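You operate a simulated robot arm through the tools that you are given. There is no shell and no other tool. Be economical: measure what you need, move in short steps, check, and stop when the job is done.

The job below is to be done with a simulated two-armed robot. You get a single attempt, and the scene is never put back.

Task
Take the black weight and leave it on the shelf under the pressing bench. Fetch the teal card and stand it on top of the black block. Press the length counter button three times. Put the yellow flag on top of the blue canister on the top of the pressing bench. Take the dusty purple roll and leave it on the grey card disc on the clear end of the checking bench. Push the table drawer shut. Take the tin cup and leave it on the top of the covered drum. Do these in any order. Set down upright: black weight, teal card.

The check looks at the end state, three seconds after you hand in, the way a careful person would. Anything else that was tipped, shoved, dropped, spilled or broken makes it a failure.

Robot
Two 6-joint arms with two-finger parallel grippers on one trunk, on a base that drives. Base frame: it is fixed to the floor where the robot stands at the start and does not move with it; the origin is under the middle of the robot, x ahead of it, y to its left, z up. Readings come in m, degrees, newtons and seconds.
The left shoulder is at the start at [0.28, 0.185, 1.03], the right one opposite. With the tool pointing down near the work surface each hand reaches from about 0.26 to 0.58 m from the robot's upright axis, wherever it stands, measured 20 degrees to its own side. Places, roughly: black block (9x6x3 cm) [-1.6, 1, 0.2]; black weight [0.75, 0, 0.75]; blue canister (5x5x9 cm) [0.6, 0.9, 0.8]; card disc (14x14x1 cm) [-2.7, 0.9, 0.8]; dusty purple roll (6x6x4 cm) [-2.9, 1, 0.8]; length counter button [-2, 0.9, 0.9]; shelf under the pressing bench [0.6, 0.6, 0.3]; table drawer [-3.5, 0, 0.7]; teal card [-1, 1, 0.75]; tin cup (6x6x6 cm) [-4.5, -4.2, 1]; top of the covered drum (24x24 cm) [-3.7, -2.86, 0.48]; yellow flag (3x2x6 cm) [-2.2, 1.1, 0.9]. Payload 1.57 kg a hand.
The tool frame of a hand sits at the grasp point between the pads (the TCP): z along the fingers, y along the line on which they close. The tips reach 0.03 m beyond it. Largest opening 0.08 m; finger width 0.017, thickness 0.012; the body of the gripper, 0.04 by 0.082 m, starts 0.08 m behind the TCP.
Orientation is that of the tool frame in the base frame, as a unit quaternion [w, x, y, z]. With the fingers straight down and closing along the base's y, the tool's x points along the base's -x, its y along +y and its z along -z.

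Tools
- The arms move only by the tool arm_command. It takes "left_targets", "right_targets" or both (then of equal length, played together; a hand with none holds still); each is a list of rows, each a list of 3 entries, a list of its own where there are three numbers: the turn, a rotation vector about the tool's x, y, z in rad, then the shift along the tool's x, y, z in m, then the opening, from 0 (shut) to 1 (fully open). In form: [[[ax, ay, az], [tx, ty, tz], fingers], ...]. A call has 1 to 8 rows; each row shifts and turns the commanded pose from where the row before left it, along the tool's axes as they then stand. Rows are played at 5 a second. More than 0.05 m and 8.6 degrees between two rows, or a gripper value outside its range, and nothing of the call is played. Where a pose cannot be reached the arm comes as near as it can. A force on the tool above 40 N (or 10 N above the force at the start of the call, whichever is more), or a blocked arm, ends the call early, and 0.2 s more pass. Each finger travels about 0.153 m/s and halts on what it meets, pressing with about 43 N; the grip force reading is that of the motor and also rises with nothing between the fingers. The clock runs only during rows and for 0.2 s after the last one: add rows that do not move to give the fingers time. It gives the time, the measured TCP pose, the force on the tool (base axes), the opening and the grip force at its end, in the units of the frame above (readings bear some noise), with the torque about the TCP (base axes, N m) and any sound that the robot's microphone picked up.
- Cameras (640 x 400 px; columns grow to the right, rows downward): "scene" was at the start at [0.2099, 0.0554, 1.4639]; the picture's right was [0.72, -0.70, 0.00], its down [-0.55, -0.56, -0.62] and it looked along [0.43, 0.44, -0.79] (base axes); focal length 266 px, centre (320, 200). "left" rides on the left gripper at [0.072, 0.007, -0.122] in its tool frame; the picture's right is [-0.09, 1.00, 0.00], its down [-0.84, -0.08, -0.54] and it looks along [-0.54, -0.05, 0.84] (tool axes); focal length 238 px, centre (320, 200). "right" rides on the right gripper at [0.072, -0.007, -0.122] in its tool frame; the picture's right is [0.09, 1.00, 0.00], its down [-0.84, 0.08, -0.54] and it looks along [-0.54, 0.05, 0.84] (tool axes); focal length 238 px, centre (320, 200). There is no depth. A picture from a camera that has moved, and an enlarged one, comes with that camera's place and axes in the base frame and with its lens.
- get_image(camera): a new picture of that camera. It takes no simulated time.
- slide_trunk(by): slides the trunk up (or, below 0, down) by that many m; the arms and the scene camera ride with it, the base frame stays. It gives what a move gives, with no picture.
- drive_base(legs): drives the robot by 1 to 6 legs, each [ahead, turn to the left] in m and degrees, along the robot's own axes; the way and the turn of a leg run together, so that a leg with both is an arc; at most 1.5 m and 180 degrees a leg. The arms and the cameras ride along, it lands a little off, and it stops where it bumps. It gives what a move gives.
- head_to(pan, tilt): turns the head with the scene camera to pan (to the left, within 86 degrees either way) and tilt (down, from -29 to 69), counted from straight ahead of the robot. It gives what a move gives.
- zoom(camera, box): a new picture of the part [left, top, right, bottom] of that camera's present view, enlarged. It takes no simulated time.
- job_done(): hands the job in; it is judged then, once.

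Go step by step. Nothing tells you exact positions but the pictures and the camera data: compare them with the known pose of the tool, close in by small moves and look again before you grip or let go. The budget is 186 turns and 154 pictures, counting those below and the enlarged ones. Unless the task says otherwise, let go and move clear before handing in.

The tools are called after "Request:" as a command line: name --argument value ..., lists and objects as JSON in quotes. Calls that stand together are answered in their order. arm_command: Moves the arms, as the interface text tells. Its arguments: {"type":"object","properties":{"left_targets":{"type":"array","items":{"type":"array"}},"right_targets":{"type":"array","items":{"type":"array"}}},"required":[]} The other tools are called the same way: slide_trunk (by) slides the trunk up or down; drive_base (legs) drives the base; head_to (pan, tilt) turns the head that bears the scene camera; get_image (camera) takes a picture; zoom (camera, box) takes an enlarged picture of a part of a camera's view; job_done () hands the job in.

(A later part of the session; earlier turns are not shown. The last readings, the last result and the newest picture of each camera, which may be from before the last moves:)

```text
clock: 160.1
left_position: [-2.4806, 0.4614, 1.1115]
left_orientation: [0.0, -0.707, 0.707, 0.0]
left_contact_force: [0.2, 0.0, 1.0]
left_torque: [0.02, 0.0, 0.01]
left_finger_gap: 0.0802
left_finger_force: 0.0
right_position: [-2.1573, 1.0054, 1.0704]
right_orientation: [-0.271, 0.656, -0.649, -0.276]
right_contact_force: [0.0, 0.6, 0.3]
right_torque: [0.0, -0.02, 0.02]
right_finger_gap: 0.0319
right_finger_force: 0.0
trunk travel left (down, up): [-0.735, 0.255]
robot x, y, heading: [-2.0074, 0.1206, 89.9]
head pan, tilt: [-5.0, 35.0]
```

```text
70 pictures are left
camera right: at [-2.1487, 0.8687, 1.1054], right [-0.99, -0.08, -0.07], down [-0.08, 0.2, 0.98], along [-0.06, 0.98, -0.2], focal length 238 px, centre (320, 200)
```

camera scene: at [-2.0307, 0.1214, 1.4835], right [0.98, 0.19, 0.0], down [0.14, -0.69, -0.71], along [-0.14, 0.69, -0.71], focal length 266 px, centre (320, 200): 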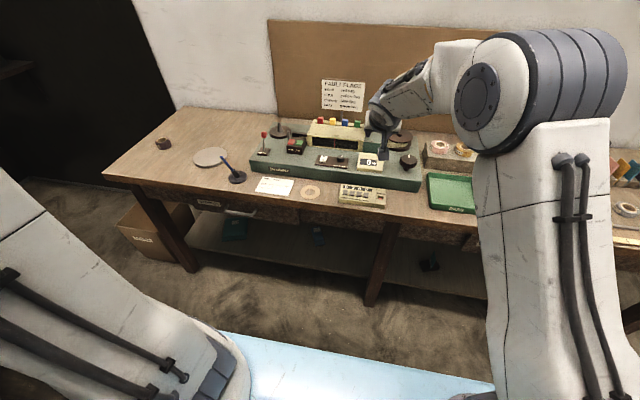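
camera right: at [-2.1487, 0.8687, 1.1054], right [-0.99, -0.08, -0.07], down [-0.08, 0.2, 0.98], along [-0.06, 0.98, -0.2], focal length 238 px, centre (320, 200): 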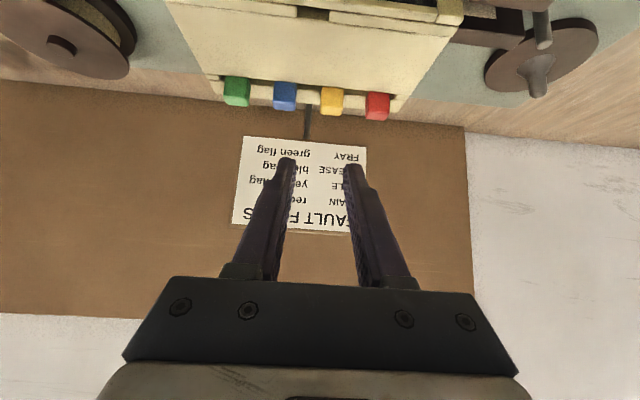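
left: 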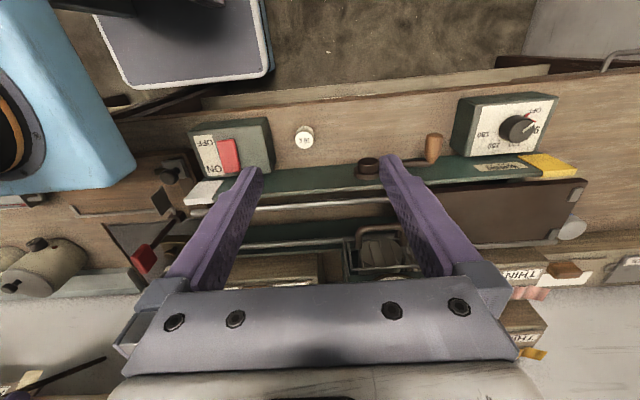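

Request:
arm_command --right_targets '[[[0, 0, 0], [0.005, 0.0085, 0.034], 0.55], [[0, 0, 0], [0.005, 0.0085, 0.034], 0.55], [[0, 0, 0], [0.004, 0, 0.034], 0.55], [[0, 0, 0], [0, 0, 0], 0.55]]'

Request:
get_image --camera "right"

```text
clock: 161.1
left_position: [-2.4814, 0.4625, 1.1102]
left_orientation: [0.0, -0.707, 0.707, -0.001]
left_contact_force: [0.7, 0.3, 1.1]
left_torque: [-0.01, -0.03, -0.02]
left_finger_gap: 0.0801
left_finger_force: 0.0
right_position: [-2.1752, 1.0673, 0.9889]
right_orientation: [-0.272, 0.656, -0.649, -0.275]
right_contact_force: [0.4, -0.1, -0.4]
right_torque: [-0.01, 0.0, -0.03]
right_finger_gap: 0.0441
right_finger_force: 0.0
trunk travel left (down, up): [-0.735, 0.255]
robot x, y, heading: [-2.0144, 0.1258, 90.0]
head pan, tilt: [-5.0, 35.0]
```

```text
69 pictures are left
camera right: at [-2.1665, 0.9315, 1.0236], right [-0.99, -0.08, -0.07], down [-0.08, 0.2, 0.98], along [-0.06, 0.98, -0.2], focal length 238 px, centre (320, 200)
```

right: 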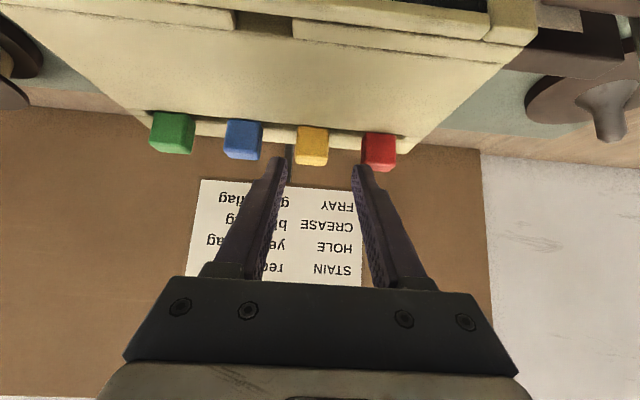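

Request:
arm_command --right_targets '[[[0, 0, 0], [0.002, -0.007, 0.022], 0.55], [[0, 0, 0], [0.0015, 0, 0.025], 0.55], [[0, 0, 0], [0, 0, 0], 0.55]]'

Request:
get_image --camera "right"

```text
clock: 161.9
left_position: [-2.4807, 0.4624, 1.1121]
left_orientation: [-0.001, 0.707, -0.707, 0.0]
left_contact_force: [0.1, 0.2, 0.6]
left_torque: [-0.01, -0.01, -0.03]
left_finger_gap: 0.0799
left_finger_force: 0.1
right_position: [-2.1664, 1.083, 0.9594]
right_orientation: [-0.272, 0.656, -0.648, -0.276]
right_contact_force: [0.6, -8.5, 3.7]
right_torque: [-0.14, -0.14, -0.23]
right_finger_gap: 0.0444
right_finger_force: 0.1
right hand out of reach, approached as far as the arm can: row 2
trunk travel left (down, up): [-0.735, 0.255]
robot x, y, heading: [-2.0099, 0.1219, 89.8]
head pan, tilt: [-5.0, 35.0]
```

```text
68 pictures are left
camera right: at [-2.1578, 0.9467, 0.9945], right [-1.0, -0.08, -0.06], down [-0.08, 0.2, 0.98], along [-0.06, 0.98, -0.2], focal length 238 px, centre (320, 200)
```

right: 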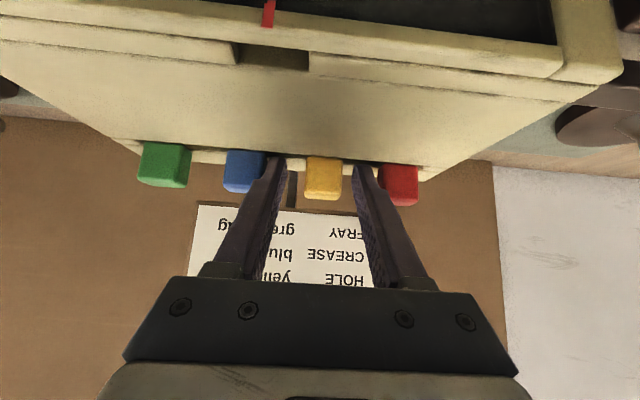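

The tips touched the box edge and the arm is near its reach. Backing off a little, driving closer, and coming in slightly higher.

Request:
arm_command --right_targets '[[[0, 0, 0], [-0.01, 0, -0.035], 0.55], [[0, 0, 0], [-0.02, 0, -0.02], 0.55], [[0, 0, 0], [0.025, 0, -0.025], 0.55], [[0, 0, 0], [0.025, 0, -0.025], 0.55], [[0, 0, 0], [0, 0, 0], 0.55]]'

Request:
drive_base --legs '[[0.1, 0]]'

Request:
get_image --camera "right"

```text
clock: 163.1
left_position: [-2.4798, 0.4621, 1.1127]
left_orientation: [0.0, -0.707, 0.707, 0.0]
left_contact_force: [-0.3, -0.2, 0.1]
left_torque: [0.03, -0.01, 0.02]
left_finger_gap: 0.0801
left_finger_force: 0.1
right_position: [-2.1649, 0.9948, 1.0187]
right_orientation: [-0.272, 0.656, -0.648, -0.276]
right_contact_force: [0.0, -0.6, -0.1]
right_torque: [-0.06, 0.04, -0.01]
right_finger_gap: 0.0441
right_finger_force: 0.0
trunk travel left (down, up): [-0.735, 0.255]
robot x, y, heading: [-2.0106, 0.1181, 90.0]
head pan, tilt: [-5.0, 35.0]
```

```text
clock: 164.2
left_position: [-2.4813, 0.5634, 1.1127]
left_orientation: [0.001, 0.707, -0.707, 0.0]
left_contact_force: [-0.4, 0.0, 0.1]
left_torque: [0.01, -0.02, -0.01]
left_finger_gap: 0.0798
left_finger_force: 0.2
right_position: [-2.1656, 1.0956, 1.0178]
right_orientation: [-0.273, 0.655, -0.649, -0.275]
right_contact_force: [-0.4, 0.1, -0.4]
right_torque: [-0.02, 0.04, 0.01]
right_finger_gap: 0.0442
right_finger_force: 0.0
trunk travel left (down, up): [-0.735, 0.255]
robot x, y, heading: [-2.0104, 0.2229, 89.9]
head pan, tilt: [-5.0, 35.0]
```

```text
67 pictures are left
camera right: at [-2.1568, 0.9595, 1.0527], right [-0.99, -0.08, -0.07], down [-0.08, 0.2, 0.98], along [-0.06, 0.98, -0.2], focal length 238 px, centre (320, 200)
```

right: 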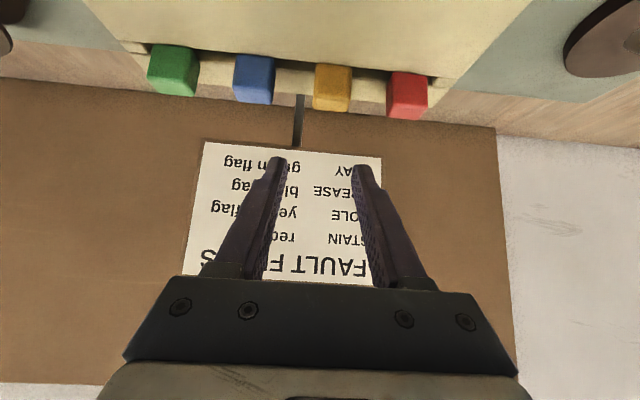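

Head top is z≈0.957, box surface ≈0.935, so I'll grip with the TCP at (−2.168, 1.087, 0.967).

Request:
arm_command --right_targets '[[[0, 0, 0], [0.021, 0.003, 0.015], 0.55], [[0, 0, 0], [0.02, 0, 0.014], 0.55], [[0, 0, 0], [0, 0, 0], 0.55]]'

Request:
get_image --camera "right"

```text
clock: 165.0
left_position: [-2.4802, 0.5637, 1.1125]
left_orientation: [0.0, 0.708, -0.707, 0.001]
left_contact_force: [0.8, -0.4, 0.6]
left_torque: [0.05, 0.0, 0.03]
left_finger_gap: 0.0805
left_finger_force: 0.1
right_position: [-2.1689, 1.0868, 0.9669]
right_orientation: [-0.272, 0.656, -0.649, -0.275]
right_contact_force: [0.1, 0.3, 0.1]
right_torque: [-0.01, 0.0, -0.03]
right_finger_gap: 0.0438
right_finger_force: 0.0
trunk travel left (down, up): [-0.735, 0.255]
robot x, y, heading: [-2.0119, 0.2224, 89.7]
head pan, tilt: [-5.0, 35.0]
```

```text
66 pictures are left
camera right: at [-2.1603, 0.9518, 1.0024], right [-1.0, -0.08, -0.06], down [-0.08, 0.2, 0.98], along [-0.06, 0.98, -0.2], focal length 238 px, centre (320, 200)
```

right: 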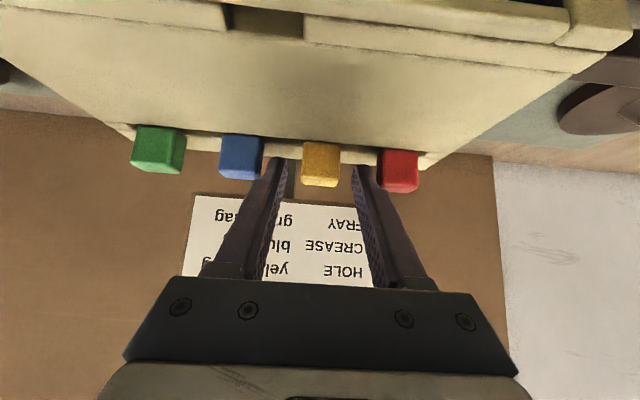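

Centred on the yellow head with clear neighbours. Closing and lifting.

Request:
arm_command --right_targets '[[[0, 0, 0], [0, 0, 0], 0.2], [[0, 0, 0], [0, 0, 0], 0], [[0, 0, 0], [0, 0, 0], 0], [[0, 0, 0], [-0.02, 0, -0.02], 0], [[0, 0, 0], [-0.025, 0, -0.025], 0], [[0, 0, 0], [-0.025, 0, -0.025], 0], [[0, 0, 0], [-0.02, 0, -0.02], 0], [[0, 0, 0], [0, 0, 0], 0]]'

Request:
get_image --camera "right"

```text
clock: 166.8
left_position: [-2.4805, 0.565, 1.1123]
left_orientation: [0.0, -0.707, 0.707, 0.001]
left_contact_force: [0.4, -0.4, -0.8]
left_torque: [-0.02, 0.0, -0.03]
left_finger_gap: 0.08
left_finger_force: 0.1
right_position: [-2.1681, 1.0863, 1.0957]
right_orientation: [-0.273, 0.655, -0.649, -0.275]
right_contact_force: [-0.1, 0.2, 0.4]
right_torque: [0.01, 0.0, 0.01]
right_finger_gap: 0.0216
right_finger_force: 34.6
trunk travel left (down, up): [-0.735, 0.255]
robot x, y, heading: [-2.0093, 0.2233, 89.7]
head pan, tilt: [-5.0, 35.0]
```

```text
65 pictures are left
camera right: at [-2.1598, 0.9502, 1.1301], right [-0.99, -0.08, -0.07], down [-0.08, 0.2, 0.98], along [-0.06, 0.98, -0.2], focal length 238 px, centre (320, 200)
```

right: 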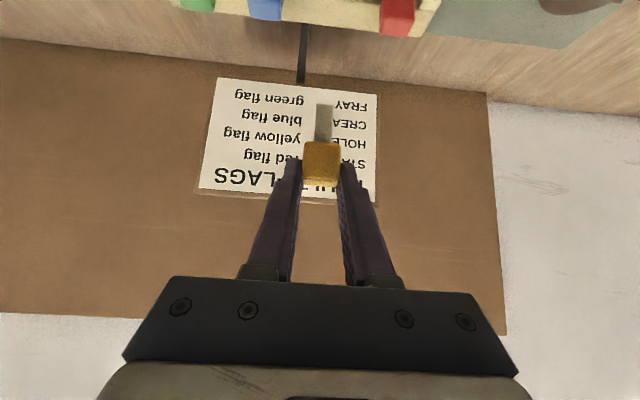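

The flag is out, held by its head with its blade below. While here I'll do the roll with the left hand: roll at about (-2.92, 1.0), disc at (-2.685, 0.967). Moving the base along (backing while facing right, to keep the hands off the table).

Request:
drive_base --legs '[[-0.38, 0], [0, -90], [-0.8, 0], [0, 90]]'

Request:
arm_command --left_targets '[[[0, -0.14, 0], [0, 0, 0], 1], [[0, -0.14, 0], [0, 0, 0], 1], [[0, -0.14, 0], [0, 0, 0], 1], [[0, -0.14, 0], [0, 0, 0], 1], [[0, -0.14, 0], [0, 0, 0], 1], [[0, -0.085, 0], [0, 0, 0], 1], [[0, 0, 0], [0, -0.04, 0], 1], [[0, 0, 0], [0, -0.04, 0], 1]]'

Request:
head_to --pan 5 --tilt 40

Request:
get_image --camera "scene"

Request:
get_image --camera "left"

```text
clock: 176.1
left_position: [-2.3558, 0.3159, 1.1113]
left_orientation: [0.0, -0.004, 1.0, 0.0]
left_contact_force: [0.0, 0.5, 0.4]
left_torque: [0.01, -0.01, 0.0]
left_finger_gap: 0.0804
left_finger_force: 0.1
right_position: [-1.8309, 0.0093, 1.0964]
right_orientation: [0.388, -0.009, 0.922, 0.004]
right_contact_force: [0.2, 0.4, 0.3]
right_torque: [-0.01, 0.01, -0.01]
right_finger_gap: 0.0217
right_finger_force: 34.8
trunk travel left (down, up): [-0.735, 0.255]
robot x, y, heading: [-2.6924, -0.1606, 0.3]
head pan, tilt: [-5.0, 35.0]
stopped in leg 3: the robot was blocked; the commanded pose is now the measured one
```

```text
clock: 177.9
left_position: [-2.3422, 0.2405, 1.1109]
left_orientation: [0.383, -0.004, 0.924, 0.002]
left_contact_force: [0.5, -0.8, 0.4]
left_torque: [-0.04, -0.03, -0.04]
left_finger_gap: 0.0801
left_finger_force: 0.1
left hand out of reach, approached as far as the arm can: row 8
right_position: [-1.8306, 0.0092, 1.0967]
right_orientation: [0.387, -0.009, 0.922, 0.004]
right_contact_force: [0.3, -0.7, -0.7]
right_torque: [-0.03, 0.02, 0.0]
right_finger_gap: 0.022
right_finger_force: 34.2
trunk travel left (down, up): [-0.735, 0.255]
robot x, y, heading: [-2.6935, -0.1552, 0.4]
head pan, tilt: [-5.0, 35.0]
```

```text
clock: 178.6
left_position: [-2.342, 0.24, 1.1108]
left_orientation: [0.382, -0.004, 0.924, 0.001]
left_contact_force: [0.6, 0.2, 0.8]
left_torque: [0.01, 0.01, 0.01]
left_finger_gap: 0.08
left_finger_force: 0.1
right_position: [-1.8295, 0.0091, 1.0969]
right_orientation: [0.388, -0.009, 0.922, 0.005]
right_contact_force: [0.4, -0.5, -0.5]
right_torque: [0.03, -0.01, 0.02]
right_finger_gap: 0.0218
right_finger_force: 34.7
trunk travel left (down, up): [-0.735, 0.255]
robot x, y, heading: [-2.6888, -0.1586, 0.7]
head pan, tilt: [5.0, 40.0]
```

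```text
64 pictures are left
camera scene: at [-2.45, -0.1456, 1.4907], right [0.09, -1.0, 0.0], down [-0.64, -0.06, -0.77], along [0.76, 0.07, -0.64], focal length 266 px, centre (320, 200)
```

scene: 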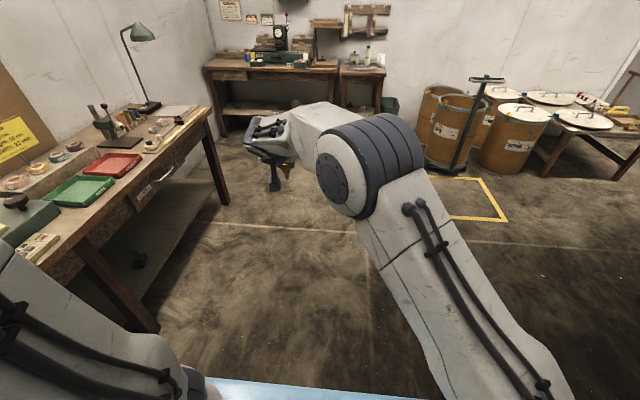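

```text
63 pictures are left
camera left: at [-2.4781, 0.2453, 1.1467], right [0.06, 1.0, 0.07], down [0.21, -0.08, 0.97], along [0.98, -0.04, -0.21], focal length 238 px, centre (320, 200)
```

left: 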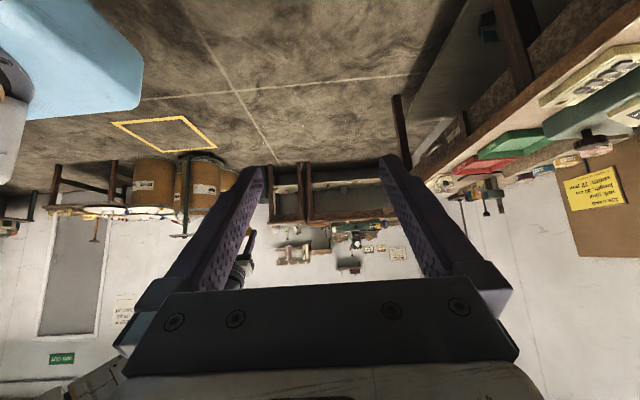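

The base bumped something behind; I'll pull forward off it, turn to face the bench, and look left to see what's there.

Request:
drive_base --legs '[[0.1, 0], [0, 89.5]]'

Request:
head_to --pan 70 --tilt 35

Request:
get_image --camera "scene"

Request:
get_image --camera "left"

```text
clock: 183.6
left_position: [-2.9843, 0.1978, 1.1121]
left_orientation: [0.271, -0.653, 0.654, 0.27]
left_contact_force: [0.7, 0.4, 0.3]
left_torque: [-0.01, -0.02, 0.01]
left_finger_gap: 0.0801
left_finger_force: 0.1
right_position: [-2.7499, 0.7073, 1.096]
right_orientation: [-0.272, 0.655, -0.648, -0.276]
right_contact_force: [0.5, -0.7, -0.1]
right_torque: [0.01, 0.02, 0.0]
right_finger_gap: 0.0215
right_finger_force: 34.7
trunk travel left (down, up): [-0.735, 0.255]
robot x, y, heading: [-2.5921, -0.1562, 90.0]
head pan, tilt: [5.0, 40.0]
```

```text
clock: 184.9
left_position: [-2.9844, 0.1973, 1.1114]
left_orientation: [0.27, -0.653, 0.654, 0.27]
left_contact_force: [0.4, 0.0, -0.1]
left_torque: [0.01, 0.01, -0.01]
left_finger_gap: 0.0801
left_finger_force: 0.1
right_position: [-2.7497, 0.7072, 1.0955]
right_orientation: [-0.272, 0.655, -0.649, -0.275]
right_contact_force: [0.0, 0.2, -0.8]
right_torque: [0.0, -0.05, -0.02]
right_finger_gap: 0.0218
right_finger_force: 34.2
trunk travel left (down, up): [-0.735, 0.255]
robot x, y, heading: [-2.5944, -0.1589, 89.7]
head pan, tilt: [70.0, 35.0]
```

```text
62 pictures are left
camera scene: at [-2.6772, 0.0363, 1.4982], right [0.34, 0.94, 0.0], down [0.54, -0.2, -0.82], along [-0.77, 0.28, -0.57], focal length 266 px, centre (320, 200)
```

scene: 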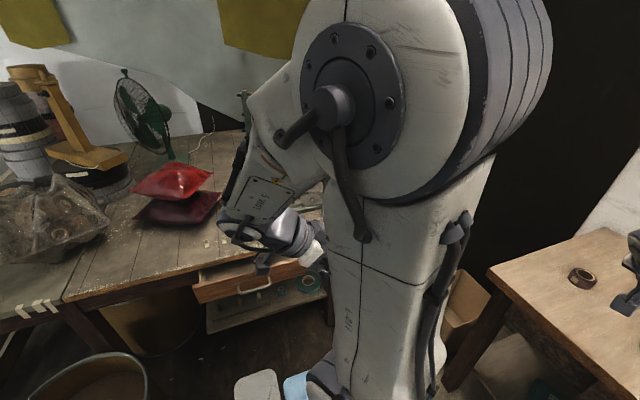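

```text
61 pictures are left
camera left: at [-2.9913, 0.0601, 1.1467], right [-1.0, 0.07, 0.07], down [0.08, 0.21, 0.97], along [0.05, 0.98, -0.21], focal length 238 px, centre (320, 200)
```

left: 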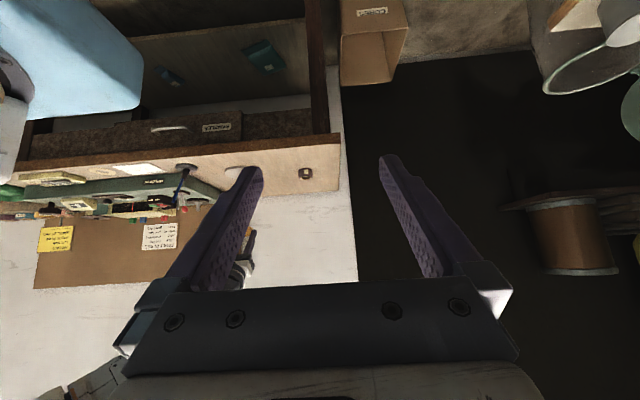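

The drawer is open toward me on the table at left, and a barrel stands near; the roll is at about (-2.90, 1.0). I'll move the right hand out of the way and stretch the left one forward, then shift the base.

Request:
arm_command --right_targets '[[[0, 0, 0], [0.0176, -0.035, -0.0176], 0], [[0, 0, 0], [0.0176, -0.035, -0.0176], 0], [[0, 0, 0], [0.0176, -0.035, -0.0176], 0], [[0, 0, 0], [0.0176, -0.035, -0.0176], 0], [[0, 0, 0], [0.0176, -0.035, -0.0176], 0], [[0, 0, 0], [0.0176, -0.035, -0.0176], 0], [[0, 0, 0], [0.0176, -0.035, -0.0176], 0], [[0, 0, 0], [0, 0, 0], 0]]' --left_targets '[[[0, 0, 0], [-0.0247, -0.025, 0.0247], 1], [[0, 0, 0], [-0.0247, -0.025, 0.0247], 1], [[0, 0, 0], [-0.0247, -0.025, 0.0247], 1], [[0, 0, 0], [-0.0247, -0.025, 0.0247], 1], [[0, 0, 0], [-0.0247, -0.025, 0.0247], 1], [[0, 0, 0], [-0.0247, -0.025, 0.0247], 1], [[0, 0, 0], [-0.0247, -0.025, 0.0247], 1], [[0, 0, 0], [-0.0247, -0.025, 0.0247], 1]]'

Request:
drive_base --legs '[[0, 28], [0.4, 0], [0, -28]]'

Request:
get_image --camera "left"

Request:
head_to --pan 5 --tilt 45

Request:
get_image --camera "scene"

```text
clock: 186.7
left_position: [-2.8547, 0.4839, 1.1486]
left_orientation: [-0.27, 0.654, -0.653, -0.271]
left_contact_force: [-0.2, -1.1, -0.7]
left_torque: [0.01, 0.03, 0.03]
left_finger_gap: 0.0804
left_finger_force: 0.0
left hand out of reach, approached as far as the arm can: row 1, 2, 3, 4, 5
right_position: [-2.5027, 0.536, 1.0942]
right_orientation: [-0.272, 0.655, -0.649, -0.276]
right_contact_force: [-0.1, -0.9, 0.6]
right_torque: [-0.03, -0.01, 0.02]
right_finger_gap: 0.0217
right_finger_force: 35.2
trunk travel left (down, up): [-0.735, 0.255]
robot x, y, heading: [-2.593, -0.1543, 90.0]
head pan, tilt: [70.0, 35.0]
```

```text
clock: 192.0
left_position: [-3.04, 0.8338, 1.1478]
left_orientation: [0.27, -0.653, 0.654, 0.269]
left_contact_force: [0.5, 0.0, -0.1]
left_torque: [0.01, 0.0, 0.02]
left_finger_gap: 0.0801
left_finger_force: 0.1
right_position: [-2.6879, 0.8863, 1.0945]
right_orientation: [-0.272, 0.656, -0.648, -0.276]
right_contact_force: [0.1, 0.4, -0.1]
right_torque: [-0.01, 0.01, -0.01]
right_finger_gap: 0.0216
right_finger_force: 34.5
trunk travel left (down, up): [-0.735, 0.255]
robot x, y, heading: [-2.7759, 0.1916, 89.8]
head pan, tilt: [70.0, 35.0]
```

```text
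60 pictures are left
camera left: at [-3.0455, 0.6959, 1.1839], right [-1.0, 0.07, 0.06], down [0.08, 0.21, 0.97], along [0.05, 0.98, -0.21], focal length 238 px, centre (320, 200)
```

left: 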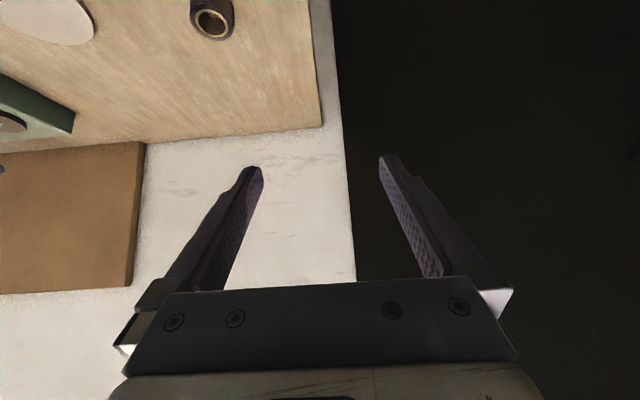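

```text
clock: 193.3
left_position: [-3.04, 0.8339, 1.148]
left_orientation: [0.271, -0.653, 0.654, 0.27]
left_contact_force: [0.6, 0.8, -0.7]
left_torque: [0.0, -0.02, 0.0]
left_finger_gap: 0.08
left_finger_force: 0.0
right_position: [-2.6874, 0.8877, 1.0956]
right_orientation: [-0.273, 0.655, -0.648, -0.276]
right_contact_force: [-0.3, 0.7, -0.3]
right_torque: [0.0, 0.0, 0.01]
right_finger_gap: 0.0213
right_finger_force: 34.3
trunk travel left (down, up): [-0.735, 0.255]
robot x, y, heading: [-2.7756, 0.1932, 89.7]
head pan, tilt: [5.0, 45.0]
```

```text
59 pictures are left
camera scene: at [-2.7852, 0.4372, 1.4834], right [1.0, 0.08, 0.0], down [0.06, -0.7, -0.71], along [-0.06, 0.7, -0.71], focal length 266 px, centre (320, 200)
```

scene: 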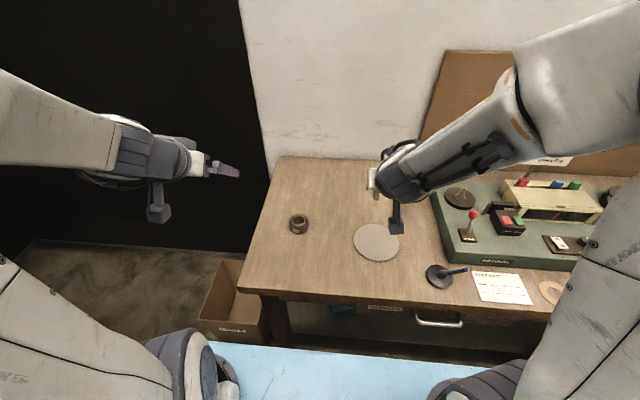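

Roll at about (-2.893, 0.982). Bringing the left hand to a point just above and before it.

Request:
arm_command --left_targets '[[[0, 0, 0], [0.019, -0.0245, 0.03], 1], [[0, 0, 0], [0.019, -0.0245, 0.03], 1], [[0, 0, 0], [0.019, -0.0245, 0.03], 1], [[0, 0, 0], [0.019, -0.0245, 0.03], 1], [[0, 0, 0], [0.019, -0.0245, 0.03], 1], [[0, 0, 0], [0.019, -0.0245, 0.03], 1], [[0, 0, 0], [0, 0, 0], 1]]'

Request:
get_image --camera "left"

```text
clock: 194.9
left_position: [-2.9958, 0.8765, 0.9978]
left_orientation: [-0.278, 0.656, -0.653, -0.256]
left_contact_force: [-0.2, -0.3, 0.1]
left_torque: [-0.01, -0.01, -0.01]
left_finger_gap: 0.0802
left_finger_force: 0.1
left hand out of reach, approached as far as the arm can: row 2, 3, 4, 5, 6
right_position: [-2.6868, 0.8875, 1.094]
right_orientation: [-0.271, 0.656, -0.648, -0.276]
right_contact_force: [0.3, 0.3, 0.1]
right_torque: [-0.01, 0.01, 0.01]
right_finger_gap: 0.0215
right_finger_force: 34.8
trunk travel left (down, up): [-0.735, 0.255]
robot x, y, heading: [-2.7774, 0.1957, 89.6]
head pan, tilt: [5.0, 45.0]
```

```text
58 pictures are left
camera left: at [-3.0041, 0.7391, 1.0343], right [-1.0, 0.07, 0.03], down [0.05, 0.22, 0.97], along [0.07, 0.97, -0.22], focal length 238 px, centre (320, 200)
```

left: 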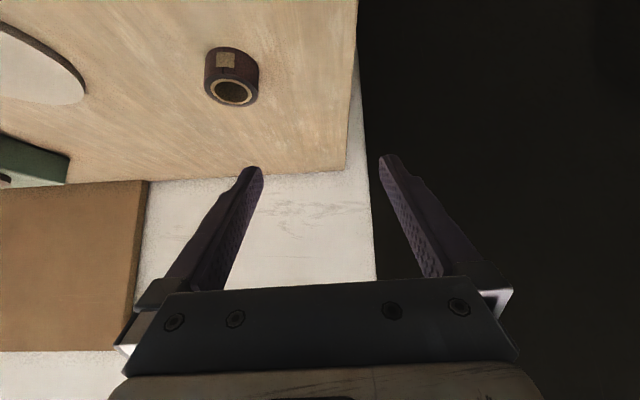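

The left hand can't come inward here; it works better out to its side. I'll shift the base right so the roll lies off to the left.

Request:
drive_base --legs '[[-0.25, 0], [0, 40], [-0.47, 0], [0, -40]]'

Request:
arm_command --left_targets '[[[0, 0, 0], [0, 0.045, 0], 1], [[0, 0, 0], [0, 0.045, 0], 1], [[0, 0, 0], [0, 0.045, 0], 1], [[0, 0, 0], [0, 0.045, 0], 1], [[0, 0, 0], [0, 0, 0], 1]]'

Request:
drive_base --legs '[[0.5, 0]]'

Request:
get_image --camera "left"

```text
clock: 202.9
left_position: [-2.6918, 0.2678, 0.9986]
left_orientation: [0.279, -0.654, 0.655, 0.255]
left_contact_force: [-0.2, -0.7, 0.3]
left_torque: [0.01, 0.01, 0.0]
left_finger_gap: 0.08
left_finger_force: 0.0
right_position: [-2.383, 0.2774, 1.0949]
right_orientation: [-0.272, 0.654, -0.65, -0.275]
right_contact_force: [0.3, 0.4, 0.4]
right_torque: [-0.01, -0.03, 0.0]
right_finger_gap: 0.0214
right_finger_force: 34.2
trunk travel left (down, up): [-0.735, 0.255]
robot x, y, heading: [-2.4748, -0.4152, 89.2]
head pan, tilt: [5.0, 45.0]
```

```text
clock: 204.1
left_position: [-2.8725, 0.2728, 0.9912]
left_orientation: [0.279, -0.654, 0.655, 0.255]
left_contact_force: [0.1, -1.3, -0.1]
left_torque: [0.0, -0.01, -0.03]
left_finger_gap: 0.0798
left_finger_force: 0.1
right_position: [-2.3829, 0.2778, 1.0948]
right_orientation: [-0.273, 0.653, -0.651, -0.275]
right_contact_force: [-0.6, -0.2, 0.4]
right_torque: [0.0, 0.03, -0.04]
right_finger_gap: 0.0214
right_finger_force: 35.3
trunk travel left (down, up): [-0.735, 0.255]
robot x, y, heading: [-2.475, -0.4133, 89.6]
head pan, tilt: [5.0, 45.0]
```

```text
clock: 207.1
left_position: [-2.8715, 0.768, 0.9917]
left_orientation: [-0.279, 0.656, -0.654, -0.256]
left_contact_force: [-0.3, -0.9, -0.1]
left_torque: [0.01, 0.0, -0.02]
left_finger_gap: 0.0802
left_finger_force: 0.1
right_position: [-2.3833, 0.7745, 1.0952]
right_orientation: [-0.272, 0.656, -0.648, -0.276]
right_contact_force: [0.1, 0.2, -0.1]
right_torque: [0.02, -0.03, 0.02]
right_finger_gap: 0.0213
right_finger_force: 34.6
trunk travel left (down, up): [-0.735, 0.255]
robot x, y, heading: [-2.4703, 0.0812, 89.6]
head pan, tilt: [5.0, 45.0]
```

```text
57 pictures are left
camera left: at [-2.8792, 0.63, 1.0282], right [-1.0, 0.07, 0.03], down [0.05, 0.22, 0.97], along [0.07, 0.97, -0.22], focal length 238 px, centre (320, 200)
```

left: 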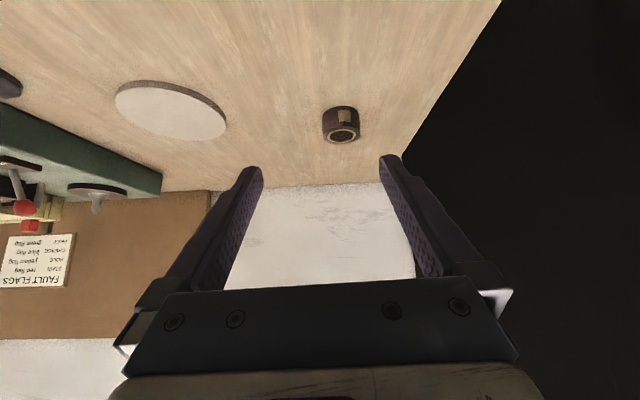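

Request:
drive_base --legs '[[0.13, 0]]'

Request:
arm_command --left_targets '[[[0, 0, 0], [0.015, 0.008, 0.037], 1], [[0, 0, 0], [0.015, 0.008, 0.037], 1], [[0, 0, 0], [0.012, 0.008, 0.04], 1], [[0, 0, 0], [0, 0, 0], 1]]'

Request:
get_image --camera "left"

```text
clock: 208.3
left_position: [-2.8715, 0.8963, 0.9915]
left_orientation: [-0.279, 0.655, -0.654, -0.256]
left_contact_force: [-0.1, 0.2, 0.1]
left_torque: [-0.02, -0.01, -0.01]
left_finger_gap: 0.0796
left_finger_force: 0.1
right_position: [-2.3826, 0.9046, 1.0955]
right_orientation: [-0.271, 0.656, -0.649, -0.275]
right_contact_force: [1.0, -0.4, -0.1]
right_torque: [-0.01, -0.02, -0.01]
right_finger_gap: 0.0217
right_finger_force: 34.3
trunk travel left (down, up): [-0.735, 0.255]
robot x, y, heading: [-2.471, 0.2089, 89.8]
head pan, tilt: [5.0, 45.0]
```

```text
clock: 209.3
left_position: [-2.8902, 0.948, 0.8786]
left_orientation: [-0.279, 0.656, -0.654, -0.255]
left_contact_force: [-0.1, 0.4, -0.1]
left_torque: [0.0, -0.02, 0.02]
left_finger_gap: 0.0797
left_finger_force: 0.0
right_position: [-2.3819, 0.9051, 1.0947]
right_orientation: [-0.272, 0.655, -0.648, -0.276]
right_contact_force: [-0.7, -0.7, 0.0]
right_torque: [0.0, 0.01, -0.02]
right_finger_gap: 0.0213
right_finger_force: 34.6
trunk travel left (down, up): [-0.735, 0.255]
robot x, y, heading: [-2.4696, 0.2116, 89.9]
head pan, tilt: [5.0, 45.0]
```

```text
56 pictures are left
camera left: at [-2.8983, 0.8097, 0.9156], right [-1.0, 0.08, 0.03], down [0.05, 0.22, 0.97], along [0.07, 0.97, -0.22], focal length 238 px, centre (320, 200)
```

left: 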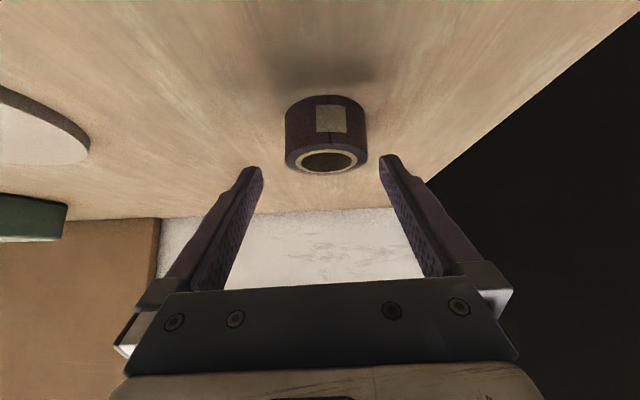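

Well centred. Final approach and grip.

Request:
arm_command --left_targets '[[[0, 0, 0], [0.001, 0.002, 0.024], 1], [[0, 0, 0], [0.001, 0.002, 0.024], 1], [[0, 0, 0], [0, 0, 0], 1], [[0, 0, 0], [0, 0, 0], 0.4], [[0, 0, 0], [0, 0, 0], 0.0], [[0, 0, 0], [0, 0, 0], 0.0]]'

Request:
get_image --camera "left"

```text
clock: 210.7
left_position: [-2.8936, 0.9812, 0.8484]
left_orientation: [0.28, -0.654, 0.654, 0.259]
left_contact_force: [-5.3, 6.2, 25.3]
left_torque: [0.45, 0.89, 0.06]
left_finger_gap: 0.0557
left_finger_force: 42.9
right_position: [-2.3807, 0.9044, 1.0954]
right_orientation: [-0.272, 0.656, -0.648, -0.276]
right_contact_force: [-0.5, 0.3, 0.0]
right_torque: [0.0, 0.0, 0.0]
right_finger_gap: 0.0215
right_finger_force: 34.4
trunk travel left (down, up): [-0.735, 0.255]
robot x, y, heading: [-2.4695, 0.2114, 89.8]
head pan, tilt: [5.0, 45.0]
```

```text
55 pictures are left
camera left: at [-2.9012, 0.8436, 0.8831], right [-1.0, 0.08, 0.04], down [0.05, 0.21, 0.98], along [0.07, 0.97, -0.21], focal length 238 px, centre (320, 200)
```

left: 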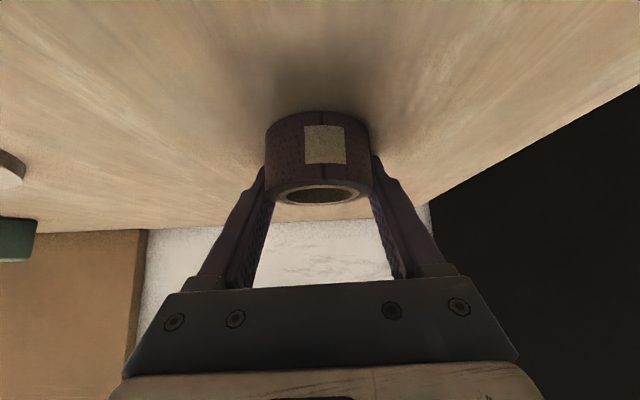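

Gripped. Lifting it and shifting the base right by 25 cm to bring it over the disc at about (-2.643, 0.934).

Request:
arm_command --left_targets '[[[0, 0, 0], [-0.02, 0, -0.02], 0], [[0, 0, 0], [-0.03, 0, -0.03], 0], [[0, 0, 0], [-0.03, 0, -0.03], 0], [[0, 0, 0], [0, 0, 0], 0]]'

Request:
drive_base --legs '[[-0.15, 0], [0, 40], [-0.389, 0], [0, -40], [0.3, 0]]'

Request:
get_image --camera "left"

Request:
get_image --camera "scene"

```text
clock: 211.7
left_position: [-2.8963, 0.9809, 0.9576]
left_orientation: [-0.278, 0.656, -0.654, -0.255]
left_contact_force: [-0.1, 0.1, -0.8]
left_torque: [0.02, 0.03, 0.01]
left_finger_gap: 0.0559
left_finger_force: 43.0
right_position: [-2.3813, 0.9055, 1.094]
right_orientation: [-0.272, 0.655, -0.649, -0.275]
right_contact_force: [0.1, -0.2, 0.5]
right_torque: [0.0, 0.03, 0.02]
right_finger_gap: 0.0212
right_finger_force: 34.1
trunk travel left (down, up): [-0.735, 0.255]
robot x, y, heading: [-2.4714, 0.2126, 89.8]
head pan, tilt: [5.0, 45.0]
```

```text
clock: 220.6
left_position: [-2.6493, 0.8289, 0.9585]
left_orientation: [-0.279, 0.656, -0.653, -0.257]
left_contact_force: [-0.6, 0.7, 0.2]
left_torque: [0.02, -0.03, -0.02]
left_finger_gap: 0.0559
left_finger_force: 43.1
right_position: [-2.1342, 0.7542, 1.0956]
right_orientation: [-0.272, 0.656, -0.647, -0.277]
right_contact_force: [0.0, -0.6, 0.0]
right_torque: [-0.01, -0.01, 0.03]
right_finger_gap: 0.0216
right_finger_force: 34.6
trunk travel left (down, up): [-0.735, 0.255]
robot x, y, heading: [-2.2228, 0.0598, 90.0]
head pan, tilt: [5.0, 45.0]
```

```text
54 pictures are left
camera left: at [-2.6567, 0.6908, 0.9941], right [-1.0, 0.07, 0.03], down [0.05, 0.22, 0.97], along [0.06, 0.97, -0.22], focal length 238 px, centre (320, 200)
```

left: 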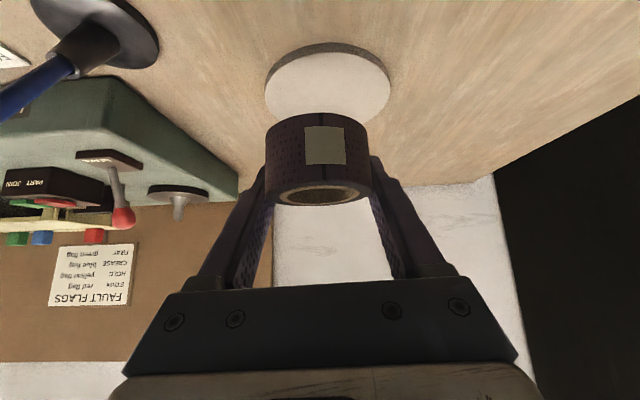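

```text
53 pictures are left
camera scene: at [-2.2297, 0.304, 1.4835], right [1.0, 0.08, 0.0], down [0.06, -0.7, -0.71], along [-0.06, 0.7, -0.71], focal length 266 px, centre (320, 200)
```

scene: 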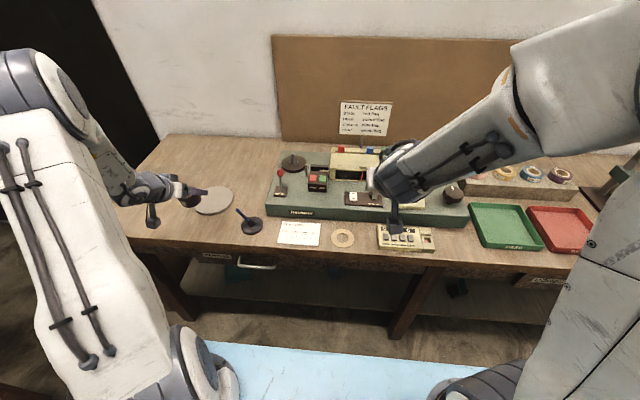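

The roll is in line with the disc, centre about (-2.655, 0.922). Driving 9.5 cm ahead and lowering.

Request:
drive_base --legs '[[0.095, 0]]'

Request:
arm_command --left_targets '[[[0, 0, 0], [0.025, 0, 0.025], 0], [[0, 0, 0], [0.025, 0, 0.025], 0], [[0, 0, 0], [0, 0, 0], 0]]'

Request:
get_image --camera "left"

```text
clock: 221.7
left_position: [-2.6492, 0.9242, 0.9564]
left_orientation: [-0.278, 0.657, -0.652, -0.256]
left_contact_force: [0.4, -0.3, -0.4]
left_torque: [0.04, -0.02, 0.02]
left_finger_gap: 0.056
left_finger_force: 43.0
right_position: [-2.1348, 0.8499, 1.0955]
right_orientation: [-0.271, 0.657, -0.647, -0.276]
right_contact_force: [-0.3, -0.7, -0.8]
right_torque: [0.01, -0.02, -0.01]
right_finger_gap: 0.0214
right_finger_force: 34.0
trunk travel left (down, up): [-0.735, 0.255]
robot x, y, heading: [-2.2171, 0.1561, 89.9]
head pan, tilt: [5.0, 45.0]
```

```text
clock: 222.5
left_position: [-2.6484, 0.9232, 0.8867]
left_orientation: [-0.279, 0.657, -0.652, -0.257]
left_contact_force: [1.6, 0.4, -0.5]
left_torque: [0.0, -0.02, -0.02]
left_finger_gap: 0.0558
left_finger_force: 42.9
right_position: [-2.1341, 0.8505, 1.0945]
right_orientation: [-0.272, 0.656, -0.647, -0.276]
right_contact_force: [1.1, -0.3, -0.4]
right_torque: [-0.01, 0.0, 0.01]
right_finger_gap: 0.0212
right_finger_force: 34.0
trunk travel left (down, up): [-0.735, 0.255]
robot x, y, heading: [-2.2231, 0.1576, 89.8]
head pan, tilt: [5.0, 45.0]
```

```text
52 pictures are left
camera left: at [-2.6556, 0.7857, 0.923], right [-1.0, 0.07, 0.03], down [0.05, 0.22, 0.97], along [0.06, 0.97, -0.22], focal length 238 px, centre (320, 200)
```

left: 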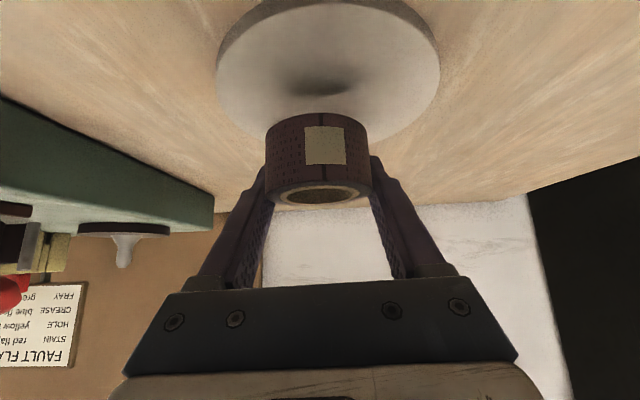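

Over the disc. Lowering in steps to contact.

Request:
arm_command --left_targets '[[[0, 0, 0], [0.009, 0, 0.009], 0], [[0, 0, 0], [0.005, 0, 0.005], 0], [[0, 0, 0], [0, 0, 0], 0]]'

Request:
arm_command --left_targets '[[[0, 0, 0], [0.0025, 0, 0.0025], 0], [[0, 0, 0], [0, 0, 0], 0]]'

Request:
get_image --camera "left"

```text
clock: 223.3
left_position: [-2.6482, 0.9237, 0.867]
left_orientation: [-0.279, 0.656, -0.653, -0.256]
left_contact_force: [-1.0, -0.1, -1.0]
left_torque: [0.0, 0.03, 0.02]
left_finger_gap: 0.0556
left_finger_force: 42.8
right_position: [-2.133, 0.8508, 1.0943]
right_orientation: [-0.271, 0.657, -0.646, -0.277]
right_contact_force: [0.1, 0.3, -0.6]
right_torque: [0.01, 0.03, 0.01]
right_finger_gap: 0.0212
right_finger_force: 34.5
trunk travel left (down, up): [-0.735, 0.255]
robot x, y, heading: [-2.2229, 0.1591, 90.0]
head pan, tilt: [5.0, 45.0]
```

```text
clock: 223.9
left_position: [-2.6469, 0.9233, 0.8631]
left_orientation: [-0.278, 0.657, -0.652, -0.256]
left_contact_force: [0.1, -0.3, -1.0]
left_torque: [0.0, 0.0, 0.02]
left_finger_gap: 0.0557
left_finger_force: 42.8
right_position: [-2.1346, 0.85, 1.0939]
right_orientation: [-0.272, 0.657, -0.647, -0.276]
right_contact_force: [1.4, 0.8, -0.5]
right_torque: [-0.01, -0.01, 0.0]
right_finger_gap: 0.0216
right_finger_force: 34.3
trunk travel left (down, up): [-0.735, 0.255]
robot x, y, heading: [-2.2215, 0.1587, 89.8]
head pan, tilt: [5.0, 45.0]
```

```text
51 pictures are left
camera left: at [-2.6543, 0.7857, 0.9], right [-1.0, 0.07, 0.03], down [0.05, 0.22, 0.97], along [0.06, 0.97, -0.22], focal length 238 px, centre (320, 200)
```

left: 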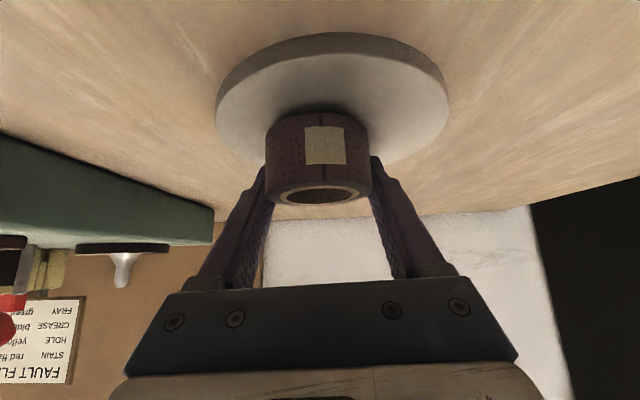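

Request:
arm_command --left_targets '[[[0, 0, 0], [0.002, 0, 0.002], 0], [[0, 0, 0], [0, 0, 0], 0]]'

Request:
arm_command --left_targets '[[[0, 0, 0], [0.0014, 0, 0.0014], 0], [[0, 0, 0], [0, 0, 0], 0]]'

Request:
arm_command --left_targets '[[[0, 0, 0], [0.0014, 0, 0.0014], 0], [[0, 0, 0], [0, 0, 0], 0]]'

```text
clock: 224.5
left_position: [-2.6481, 0.9227, 0.8598]
left_orientation: [-0.278, 0.657, -0.653, -0.255]
left_contact_force: [0.7, 0.1, 0.3]
left_torque: [0.0, 0.02, 0.01]
left_finger_gap: 0.0558
left_finger_force: 42.9
right_position: [-2.1343, 0.8502, 1.0946]
right_orientation: [-0.271, 0.657, -0.647, -0.276]
right_contact_force: [-0.3, -0.5, -0.3]
right_torque: [-0.02, 0.0, -0.01]
right_finger_gap: 0.0213
right_finger_force: 34.8
trunk travel left (down, up): [-0.735, 0.255]
robot x, y, heading: [-2.2208, 0.1588, 89.9]
head pan, tilt: [5.0, 45.0]
```

```text
clock: 225.1
left_position: [-2.6467, 0.9221, 0.858]
left_orientation: [-0.278, 0.657, -0.652, -0.256]
left_contact_force: [0.3, 0.0, -0.8]
left_torque: [0.01, -0.03, -0.02]
left_finger_gap: 0.0558
left_finger_force: 43.2
right_position: [-2.1346, 0.8495, 1.0943]
right_orientation: [-0.271, 0.658, -0.647, -0.276]
right_contact_force: [-0.1, -0.7, -0.1]
right_torque: [0.0, 0.0, 0.02]
right_finger_gap: 0.0214
right_finger_force: 35.1
trunk travel left (down, up): [-0.735, 0.255]
robot x, y, heading: [-2.2211, 0.1584, 90.0]
head pan, tilt: [5.0, 45.0]
```

```text
clock: 225.7
left_position: [-2.6463, 0.9224, 0.8581]
left_orientation: [-0.28, 0.655, -0.652, -0.257]
left_contact_force: [0.7, -1.8, 10.1]
left_torque: [-0.05, 0.24, 0.03]
left_finger_gap: 0.056
left_finger_force: 43.2
right_position: [-2.1337, 0.8499, 1.0952]
right_orientation: [-0.271, 0.657, -0.647, -0.277]
right_contact_force: [-0.1, -0.7, -0.1]
right_torque: [0.0, 0.02, 0.03]
right_finger_gap: 0.0214
right_finger_force: 34.7
trunk travel left (down, up): [-0.735, 0.255]
robot x, y, heading: [-2.2209, 0.1552, 89.8]
head pan, tilt: [5.0, 45.0]
```

Contact. Releasing and withdrawing along the fingers.

Request:
arm_command --left_targets '[[[0, 0, 0], [-0.0005, 0, -0.0005], 0.75], [[0, 0, 0], [0, 0, 0], 1], [[0, 0, 0], [0, 0, 0], 1], [[0, 0, 0], [-0.005, 0, -0.03], 1], [[0, 0, 0], [-0.01, 0, -0.04], 1], [[0, 0, 0], [-0.015, 0, -0.04], 1], [[0, 0, 0], [-0.015, 0, -0.03], 1], [[0, 0, 0], [0, 0, 0], 1]]'

Request:
get_image --camera "left"

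```text
clock: 227.5
left_position: [-2.6507, 0.8561, 0.9881]
left_orientation: [-0.276, 0.658, -0.652, -0.256]
left_contact_force: [0.3, 0.6, -0.1]
left_torque: [-0.02, 0.02, 0.01]
left_finger_gap: 0.0801
left_finger_force: 0.0
right_position: [-2.1338, 0.8507, 1.0948]
right_orientation: [-0.272, 0.656, -0.647, -0.276]
right_contact_force: [0.6, 0.1, -0.8]
right_torque: [-0.02, 0.01, 0.0]
right_finger_gap: 0.0214
right_finger_force: 34.6
trunk travel left (down, up): [-0.735, 0.255]
robot x, y, heading: [-2.2209, 0.1577, 90.0]
head pan, tilt: [5.0, 45.0]
```

```text
50 pictures are left
camera left: at [-2.6577, 0.7191, 1.0255], right [-1.0, 0.07, 0.03], down [0.05, 0.22, 0.97], along [0.06, 0.97, -0.22], focal length 238 px, centre (320, 200)
```

left: 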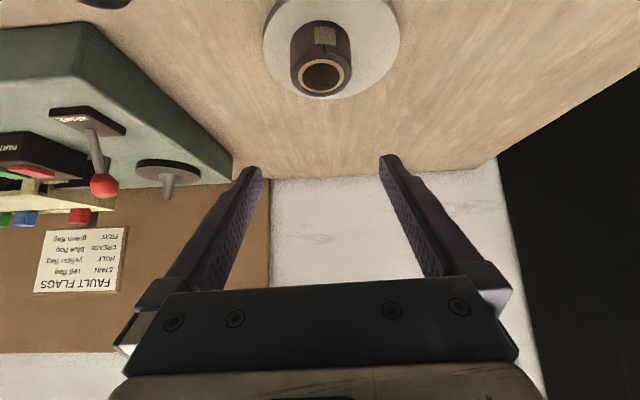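

The roll sits on the disc. Next the drawer on the table to the left: turning to face it.

Request:
drive_base --legs '[[-0.05, 0], [0, 90]]'

Request:
head_to --pan 20 --tilt 35

Request:
get_image --camera "scene"

Request:
get_image --camera "left"

```text
clock: 232.2
left_position: [-2.9172, -0.3297, 0.9883]
left_orientation: [-0.013, 0.926, 0.008, -0.378]
left_contact_force: [0.0, 0.2, -0.3]
left_torque: [0.01, 0.01, -0.03]
left_finger_gap: 0.08
left_finger_force: 0.0
right_position: [-2.9143, 0.186, 1.0941]
right_orientation: [0.005, 0.922, 0.011, -0.387]
right_contact_force: [-0.2, -0.3, 0.3]
right_torque: [0.0, -0.03, -0.01]
right_finger_gap: 0.0215
right_finger_force: 33.9
trunk travel left (down, up): [-0.735, 0.255]
robot x, y, heading: [-2.2209, 0.1073, -179.6]
head pan, tilt: [5.0, 45.0]
```

```text
clock: 233.0
left_position: [-2.9159, -0.3291, 0.9881]
left_orientation: [-0.014, 0.926, 0.008, -0.378]
left_contact_force: [0.6, -0.2, 0.4]
left_torque: [-0.01, 0.0, 0.02]
left_finger_gap: 0.08
left_finger_force: 0.0
right_position: [-2.9147, 0.1868, 1.0941]
right_orientation: [0.005, 0.922, 0.012, -0.388]
right_contact_force: [-0.2, 0.0, 0.0]
right_torque: [0.01, 0.03, 0.03]
right_finger_gap: 0.0214
right_finger_force: 34.3
trunk travel left (down, up): [-0.735, 0.255]
robot x, y, heading: [-2.2236, 0.1061, -179.8]
head pan, tilt: [20.0, 35.0]
```

```text
49 pictures are left
camera scene: at [-2.4658, 0.0764, 1.4982], right [-0.35, 0.94, 0.0], down [0.54, 0.2, -0.82], along [-0.77, -0.28, -0.57], focal length 266 px, centre (320, 200)
```

scene: 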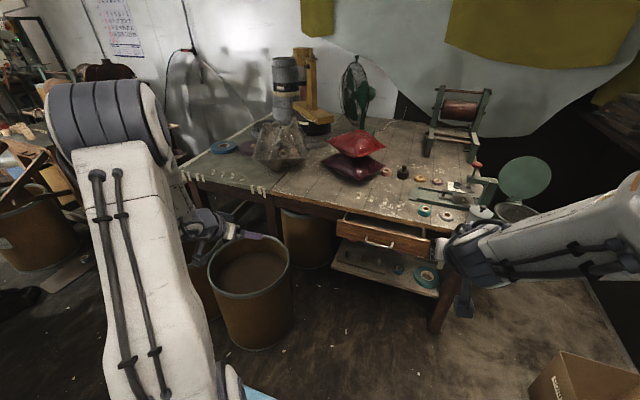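

```text
48 pictures are left
camera left: at [-2.7784, -0.3378, 1.0252], right [-0.06, -1.0, 0.03], down [-0.22, 0.05, 0.97], along [-0.97, 0.05, -0.22], focal length 238 px, centre (320, 200)
```

left: 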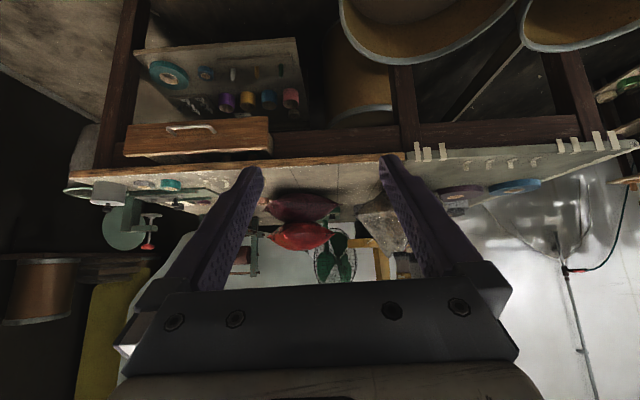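

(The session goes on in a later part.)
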